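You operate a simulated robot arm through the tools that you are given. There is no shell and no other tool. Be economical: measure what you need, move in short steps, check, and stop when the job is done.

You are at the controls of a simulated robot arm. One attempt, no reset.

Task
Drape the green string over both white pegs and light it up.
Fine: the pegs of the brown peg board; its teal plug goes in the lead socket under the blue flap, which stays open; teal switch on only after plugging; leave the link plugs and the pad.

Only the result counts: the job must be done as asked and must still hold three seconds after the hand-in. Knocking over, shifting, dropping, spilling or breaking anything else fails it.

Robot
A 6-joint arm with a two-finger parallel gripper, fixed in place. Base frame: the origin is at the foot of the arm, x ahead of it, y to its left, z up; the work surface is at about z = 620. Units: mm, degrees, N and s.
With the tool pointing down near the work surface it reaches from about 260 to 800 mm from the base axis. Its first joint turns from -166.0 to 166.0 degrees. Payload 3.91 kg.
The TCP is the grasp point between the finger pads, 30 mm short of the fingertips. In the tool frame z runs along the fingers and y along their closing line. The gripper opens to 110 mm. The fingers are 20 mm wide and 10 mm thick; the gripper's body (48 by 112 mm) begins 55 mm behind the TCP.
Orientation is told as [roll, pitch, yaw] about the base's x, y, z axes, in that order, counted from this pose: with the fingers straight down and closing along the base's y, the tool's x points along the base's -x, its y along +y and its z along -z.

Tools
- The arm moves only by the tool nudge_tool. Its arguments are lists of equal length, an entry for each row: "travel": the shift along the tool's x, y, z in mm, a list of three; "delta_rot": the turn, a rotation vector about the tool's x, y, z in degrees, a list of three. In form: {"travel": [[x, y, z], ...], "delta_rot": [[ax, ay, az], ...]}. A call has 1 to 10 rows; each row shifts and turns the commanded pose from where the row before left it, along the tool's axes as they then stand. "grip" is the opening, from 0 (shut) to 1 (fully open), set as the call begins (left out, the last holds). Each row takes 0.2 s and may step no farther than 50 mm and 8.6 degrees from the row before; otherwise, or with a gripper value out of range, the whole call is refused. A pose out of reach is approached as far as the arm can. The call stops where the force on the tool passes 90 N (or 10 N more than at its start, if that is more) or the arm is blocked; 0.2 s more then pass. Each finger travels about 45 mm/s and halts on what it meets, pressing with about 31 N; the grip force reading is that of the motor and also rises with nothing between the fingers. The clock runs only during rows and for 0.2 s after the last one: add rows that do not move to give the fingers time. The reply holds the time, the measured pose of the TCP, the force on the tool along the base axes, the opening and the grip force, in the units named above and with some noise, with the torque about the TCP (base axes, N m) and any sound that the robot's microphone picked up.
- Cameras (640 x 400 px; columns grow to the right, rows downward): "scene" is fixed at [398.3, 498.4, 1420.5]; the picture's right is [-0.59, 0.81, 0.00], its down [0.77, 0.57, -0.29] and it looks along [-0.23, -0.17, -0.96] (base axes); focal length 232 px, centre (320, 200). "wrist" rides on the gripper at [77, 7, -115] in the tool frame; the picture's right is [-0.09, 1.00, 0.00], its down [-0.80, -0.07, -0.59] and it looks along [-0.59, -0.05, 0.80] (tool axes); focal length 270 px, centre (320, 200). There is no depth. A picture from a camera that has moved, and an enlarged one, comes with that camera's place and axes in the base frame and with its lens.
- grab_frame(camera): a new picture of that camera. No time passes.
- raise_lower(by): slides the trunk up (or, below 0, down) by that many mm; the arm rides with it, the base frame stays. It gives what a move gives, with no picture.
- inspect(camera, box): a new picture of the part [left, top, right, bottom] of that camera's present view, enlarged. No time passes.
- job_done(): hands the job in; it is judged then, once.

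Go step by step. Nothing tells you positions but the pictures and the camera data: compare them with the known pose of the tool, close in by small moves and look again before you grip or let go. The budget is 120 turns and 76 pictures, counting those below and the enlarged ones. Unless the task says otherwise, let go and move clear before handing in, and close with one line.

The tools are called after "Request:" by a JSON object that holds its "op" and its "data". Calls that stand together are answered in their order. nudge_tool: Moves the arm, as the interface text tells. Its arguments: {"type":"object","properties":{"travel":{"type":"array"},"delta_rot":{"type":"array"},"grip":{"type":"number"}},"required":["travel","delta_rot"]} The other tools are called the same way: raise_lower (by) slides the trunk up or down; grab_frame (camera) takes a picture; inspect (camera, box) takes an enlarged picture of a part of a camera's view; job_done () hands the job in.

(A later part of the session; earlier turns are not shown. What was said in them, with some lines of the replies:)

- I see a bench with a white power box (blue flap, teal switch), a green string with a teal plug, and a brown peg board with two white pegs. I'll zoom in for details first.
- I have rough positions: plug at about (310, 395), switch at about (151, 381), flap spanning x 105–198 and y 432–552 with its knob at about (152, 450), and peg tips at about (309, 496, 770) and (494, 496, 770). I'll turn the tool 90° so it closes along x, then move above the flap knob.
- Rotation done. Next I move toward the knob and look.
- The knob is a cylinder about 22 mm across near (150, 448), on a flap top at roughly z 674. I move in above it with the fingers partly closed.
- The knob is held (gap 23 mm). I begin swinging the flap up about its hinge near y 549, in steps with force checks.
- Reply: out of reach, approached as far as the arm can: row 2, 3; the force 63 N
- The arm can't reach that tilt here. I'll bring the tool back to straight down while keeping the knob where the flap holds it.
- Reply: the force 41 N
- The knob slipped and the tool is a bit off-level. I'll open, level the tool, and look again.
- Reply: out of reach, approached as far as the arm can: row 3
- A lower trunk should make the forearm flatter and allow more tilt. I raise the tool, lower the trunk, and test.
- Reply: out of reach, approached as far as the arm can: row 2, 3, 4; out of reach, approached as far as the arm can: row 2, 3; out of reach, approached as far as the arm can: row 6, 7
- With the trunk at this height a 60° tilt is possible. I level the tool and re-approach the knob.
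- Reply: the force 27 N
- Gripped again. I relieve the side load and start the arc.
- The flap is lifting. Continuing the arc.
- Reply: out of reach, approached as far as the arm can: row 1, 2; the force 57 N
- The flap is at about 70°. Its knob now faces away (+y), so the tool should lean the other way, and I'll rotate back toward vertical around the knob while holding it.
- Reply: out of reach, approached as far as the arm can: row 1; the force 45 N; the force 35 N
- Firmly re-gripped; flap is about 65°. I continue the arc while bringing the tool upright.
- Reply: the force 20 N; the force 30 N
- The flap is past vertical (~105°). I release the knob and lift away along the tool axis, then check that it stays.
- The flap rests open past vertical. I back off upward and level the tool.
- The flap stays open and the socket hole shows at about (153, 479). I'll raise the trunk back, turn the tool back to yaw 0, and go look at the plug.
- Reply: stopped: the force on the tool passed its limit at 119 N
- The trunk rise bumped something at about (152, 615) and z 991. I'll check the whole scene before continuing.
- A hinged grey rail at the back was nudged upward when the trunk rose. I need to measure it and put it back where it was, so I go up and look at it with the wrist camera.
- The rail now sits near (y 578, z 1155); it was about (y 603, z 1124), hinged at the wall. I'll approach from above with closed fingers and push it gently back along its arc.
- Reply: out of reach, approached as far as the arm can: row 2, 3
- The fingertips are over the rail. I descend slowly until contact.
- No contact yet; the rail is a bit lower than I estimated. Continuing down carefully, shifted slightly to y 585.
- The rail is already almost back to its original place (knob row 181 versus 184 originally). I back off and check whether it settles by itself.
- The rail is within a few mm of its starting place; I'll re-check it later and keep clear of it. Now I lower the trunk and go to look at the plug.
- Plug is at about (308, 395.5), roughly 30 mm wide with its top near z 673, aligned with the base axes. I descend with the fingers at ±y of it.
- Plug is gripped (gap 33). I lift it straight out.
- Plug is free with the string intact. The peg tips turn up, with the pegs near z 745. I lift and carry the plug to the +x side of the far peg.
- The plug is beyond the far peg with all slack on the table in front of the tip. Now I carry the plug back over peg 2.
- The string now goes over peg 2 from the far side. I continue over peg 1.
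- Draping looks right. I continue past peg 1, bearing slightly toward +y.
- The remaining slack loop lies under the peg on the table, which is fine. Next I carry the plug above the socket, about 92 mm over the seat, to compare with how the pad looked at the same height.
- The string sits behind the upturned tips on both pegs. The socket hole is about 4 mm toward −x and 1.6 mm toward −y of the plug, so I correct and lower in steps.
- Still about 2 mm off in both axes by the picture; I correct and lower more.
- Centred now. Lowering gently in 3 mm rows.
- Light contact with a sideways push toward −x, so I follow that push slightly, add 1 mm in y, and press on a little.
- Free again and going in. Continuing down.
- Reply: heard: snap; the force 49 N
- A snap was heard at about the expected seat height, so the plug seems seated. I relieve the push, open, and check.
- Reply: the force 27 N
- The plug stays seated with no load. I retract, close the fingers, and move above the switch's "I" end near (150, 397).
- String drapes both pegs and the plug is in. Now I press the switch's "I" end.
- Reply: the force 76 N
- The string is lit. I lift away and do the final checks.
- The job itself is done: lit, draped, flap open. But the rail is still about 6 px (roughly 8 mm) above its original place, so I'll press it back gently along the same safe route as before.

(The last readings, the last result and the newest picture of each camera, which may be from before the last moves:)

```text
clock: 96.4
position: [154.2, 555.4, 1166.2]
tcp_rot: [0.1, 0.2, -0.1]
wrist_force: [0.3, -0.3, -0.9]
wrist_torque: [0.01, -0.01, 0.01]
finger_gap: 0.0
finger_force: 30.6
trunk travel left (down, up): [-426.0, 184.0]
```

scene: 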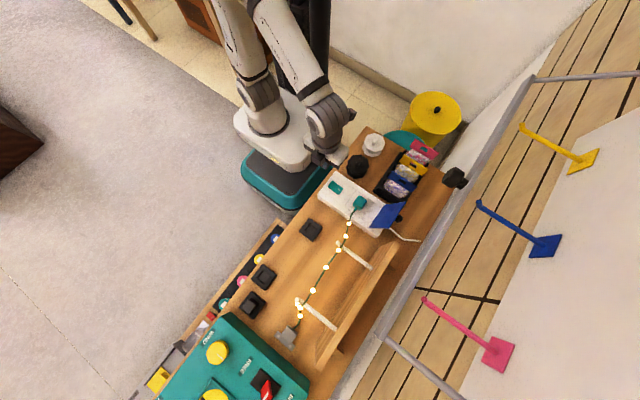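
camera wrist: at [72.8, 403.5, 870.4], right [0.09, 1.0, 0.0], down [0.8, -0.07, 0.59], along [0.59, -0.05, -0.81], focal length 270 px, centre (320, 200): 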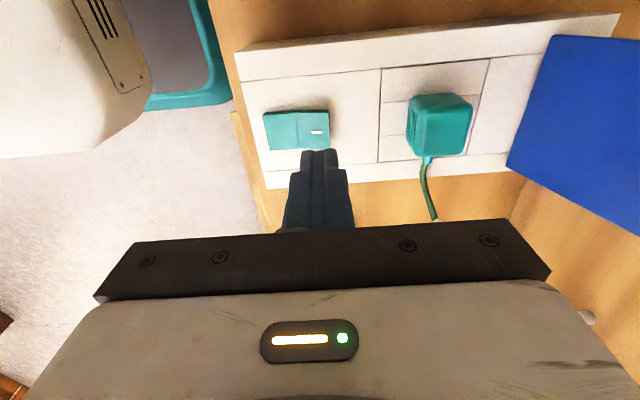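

Request:
{"op": "nudge_tool", "data": {"travel": [[0, 15, 8], [0, 10, 5], [0, 6, 4], [0, 0, 0]], "delta_rot": [[0, 0, 0], [0, 0, 0], [0, 0, 0], [0, 0, 0]]}}

Request:
{"op": "grab_frame", "data": {"camera": "scene"}}

```text
clock: 97.4
position: [152.4, 586.8, 1151.5]
tcp_rot: [0.1, 0.1, -0.1]
wrist_force: [-1.1, -3.4, -2.4]
wrist_torque: [-0.13, 0.02, 0.01]
finger_gap: 0.1
finger_force: 31.0
trunk travel left (down, up): [-426.0, 184.0]
```

```text
4 pictures are left
```

scene: 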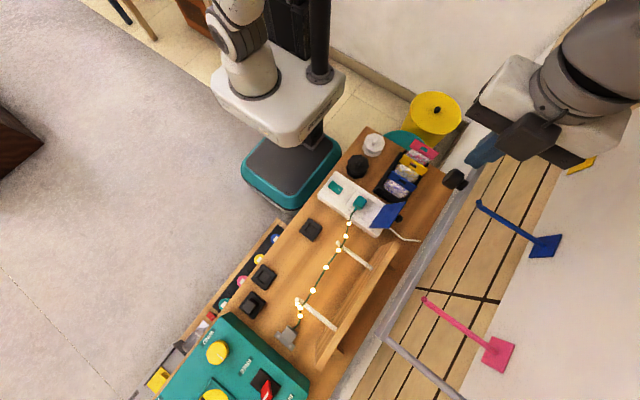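

Light contact made. A small additional push of about 5 mm along the arc.

Request:
{"op": "nudge_tool", "data": {"travel": [[0, 2.5, 0], [0, 2, 0], [0, 0, 0]], "delta_rot": [[0, 0, 0], [0, 0, 0], [0, 0, 0]]}}

Request:
{"op": "nudge_tool", "data": {"travel": [[0, -30, -8], [0, -35, -5], [0, -40, 0], [0, -40, 0], [0, 0, 0]], "delta_rot": [[0, 0, 0], [0, 0, 0], [0, 0, 0], [0, 0, 0], [0, 0, 0]]}}

Request:
{"op": "grab_frame", "data": {"camera": "scene"}}

```text
clock: 98.2
position: [154.3, 588.2, 1151.2]
tcp_rot: [-0.1, 0.1, -0.1]
wrist_force: [-0.9, -27.7, -22.5]
wrist_torque: [-1.0, 0.01, -0.02]
finger_gap: 0.0
finger_force: 30.7
trunk travel left (down, up): [-426.0, 184.0]
```

```text
clock: 99.4
position: [153.6, 447.2, 1164.3]
tcp_rot: [0.2, 0.1, 0.1]
wrist_force: [0.0, 0.4, -0.5]
wrist_torque: [0.02, 0.01, 0.0]
finger_gap: 0.1
finger_force: 30.6
trunk travel left (down, up): [-426.0, 184.0]
```

```text
3 pictures are left
```

scene: 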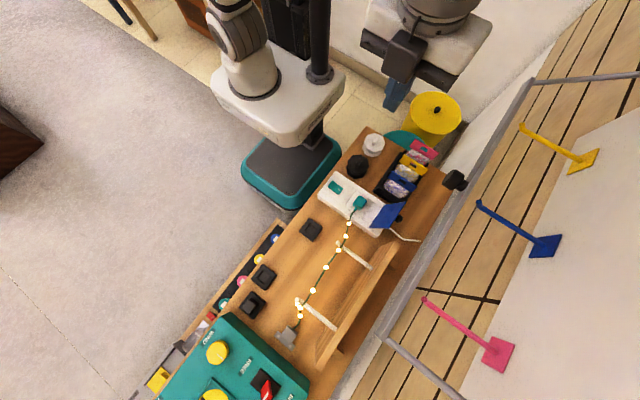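

The last push met stiff resistance, so I leave the rail alone. It seems to sink back slowly by itself; I wait a few seconds and check once more.

Request:
{"op": "nudge_tool", "data": {"travel": [[0, -30, 0], [0, 0, 0], [0, 0, 0], [0, 0, 0], [0, 0, 0], [0, 0, 0], [0, 0, 0], [0, 0, 0], [0, 0, 0], [0, 0, 0]], "delta_rot": [[0, 0, 0], [0, 0, 0], [0, 0, 0], [0, 0, 0], [0, 0, 0], [0, 0, 0], [0, 0, 0], [0, 0, 0], [0, 0, 0], [0, 0, 0]]}}

Request:
{"op": "nudge_tool", "data": {"travel": [[0, 0, 0], [0, 0, 0], [0, 0, 0], [0, 0, 0], [0, 0, 0], [0, 0, 0], [0, 0, 0], [0, 0, 0], [0, 0, 0], [0, 0, 0]], "delta_rot": [[0, 0, 0], [0, 0, 0], [0, 0, 0], [0, 0, 0], [0, 0, 0], [0, 0, 0], [0, 0, 0], [0, 0, 0], [0, 0, 0], [0, 0, 0]]}}

Request:
{"op": "nudge_tool", "data": {"travel": [[0, 0, 0], [0, 0, 0], [0, 0, 0], [0, 0, 0], [0, 0, 0], [0, 0, 0], [0, 0, 0], [0, 0, 0], [0, 0, 0], [0, 0, 0]], "delta_rot": [[0, 0, 0], [0, 0, 0], [0, 0, 0], [0, 0, 0], [0, 0, 0], [0, 0, 0], [0, 0, 0], [0, 0, 0], [0, 0, 0], [0, 0, 0]]}}

Request:
{"op": "grab_frame", "data": {"camera": "scene"}}

```text
clock: 101.6
position: [153.6, 417.0, 1165.3]
tcp_rot: [0.2, 0.2, 0.1]
wrist_force: [-0.1, 0.1, 1.0]
wrist_torque: [0.03, -0.01, -0.01]
finger_gap: 0.0
finger_force: 31.3
trunk travel left (down, up): [-426.0, 184.0]
```

```text
clock: 103.8
position: [154.0, 416.8, 1165.2]
tcp_rot: [0.2, 0.2, -0.1]
wrist_force: [-0.1, 0.1, -0.8]
wrist_torque: [0.01, 0.0, -0.01]
finger_gap: 0.0
finger_force: 31.3
trunk travel left (down, up): [-426.0, 184.0]
```

```text
clock: 106.0
position: [153.3, 418.6, 1165.9]
tcp_rot: [0.2, 0.2, -0.1]
wrist_force: [0.2, 0.1, 0.1]
wrist_torque: [0.01, 0.02, -0.01]
finger_gap: 0.2
finger_force: 31.3
trunk travel left (down, up): [-426.0, 184.0]
```

```text
2 pictures are left
```

scene: 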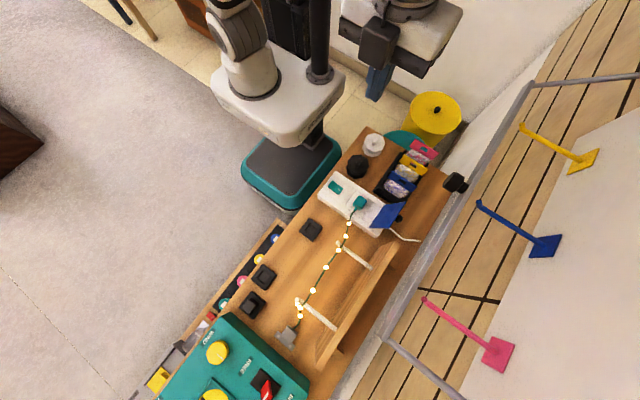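

The rail is sinking back on its own (knob row 183 versus 184 originally). I give it a few more seconds, then hand in.

Request:
{"op": "nudge_tool", "data": {"travel": [[0, 0, 0], [0, 0, 0], [0, 0, 0], [0, 0, 0], [0, 0, 0], [0, 0, 0], [0, 0, 0], [0, 0, 0], [0, 0, 0], [0, 0, 0]], "delta_rot": [[0, 0, 0], [0, 0, 0], [0, 0, 0], [0, 0, 0], [0, 0, 0], [0, 0, 0], [0, 0, 0], [0, 0, 0], [0, 0, 0], [0, 0, 0]]}}

Request:
{"op": "nudge_tool", "data": {"travel": [[0, 0, 0], [0, 0, 0], [0, 0, 0], [0, 0, 0], [0, 0, 0], [0, 0, 0], [0, 0, 0], [0, 0, 0], [0, 0, 0], [0, 0, 0]], "delta_rot": [[0, 0, 0], [0, 0, 0], [0, 0, 0], [0, 0, 0], [0, 0, 0], [0, 0, 0], [0, 0, 0], [0, 0, 0], [0, 0, 0], [0, 0, 0]]}}

Request:
{"op": "nudge_tool", "data": {"travel": [[0, 0, 0], [0, 0, 0], [0, 0, 0], [0, 0, 0], [0, 0, 0], [0, 0, 0], [0, 0, 0], [0, 0, 0], [0, 0, 0], [0, 0, 0]], "delta_rot": [[0, 0, 0], [0, 0, 0], [0, 0, 0], [0, 0, 0], [0, 0, 0], [0, 0, 0], [0, 0, 0], [0, 0, 0], [0, 0, 0], [0, 0, 0]]}}

Request:
{"op": "grab_frame", "data": {"camera": "scene"}}

```text
clock: 108.2
position: [152.9, 417.3, 1163.6]
tcp_rot: [0.2, 0.2, 0.0]
wrist_force: [0.5, -1.0, 0.2]
wrist_torque: [0.02, 0.0, -0.02]
finger_gap: 0.2
finger_force: 30.6
trunk travel left (down, up): [-426.0, 184.0]
```

```text
clock: 110.4
position: [153.1, 417.1, 1165.6]
tcp_rot: [0.2, 0.0, -0.1]
wrist_force: [-0.4, 0.6, 0.4]
wrist_torque: [0.01, -0.03, -0.02]
finger_gap: 0.2
finger_force: 30.7
trunk travel left (down, up): [-426.0, 184.0]
```

```text
clock: 112.6
position: [153.6, 417.0, 1163.8]
tcp_rot: [0.2, 0.1, -0.1]
wrist_force: [0.2, -0.6, 0.6]
wrist_torque: [0.0, 0.0, 0.02]
finger_gap: 0.1
finger_force: 30.7
trunk travel left (down, up): [-426.0, 184.0]
```

```text
1 pictures are left
```

scene: 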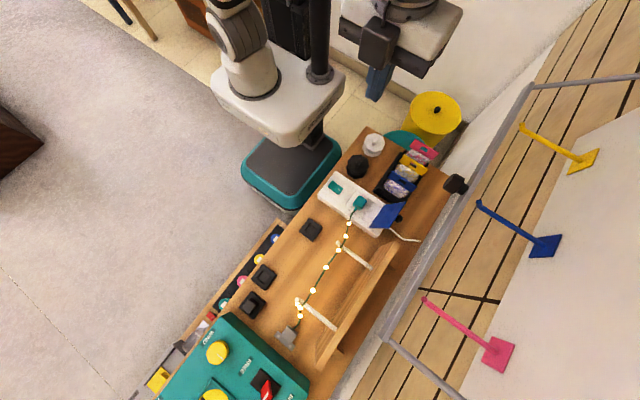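

The rail is back at its original position, the string is lit over both pegs, the plug is seated, the flap is open, and the arm is clear. Handing in.

Request:
{"op": "job_done", "data": {}}

```text
The job is handed in.
```

The green string is draped over both white pegs, plugged into the socket under the open blue flap, and lit. While raising the trunk I bumped the grey rail at the back; in the last picture it had settled back to about its starting position.
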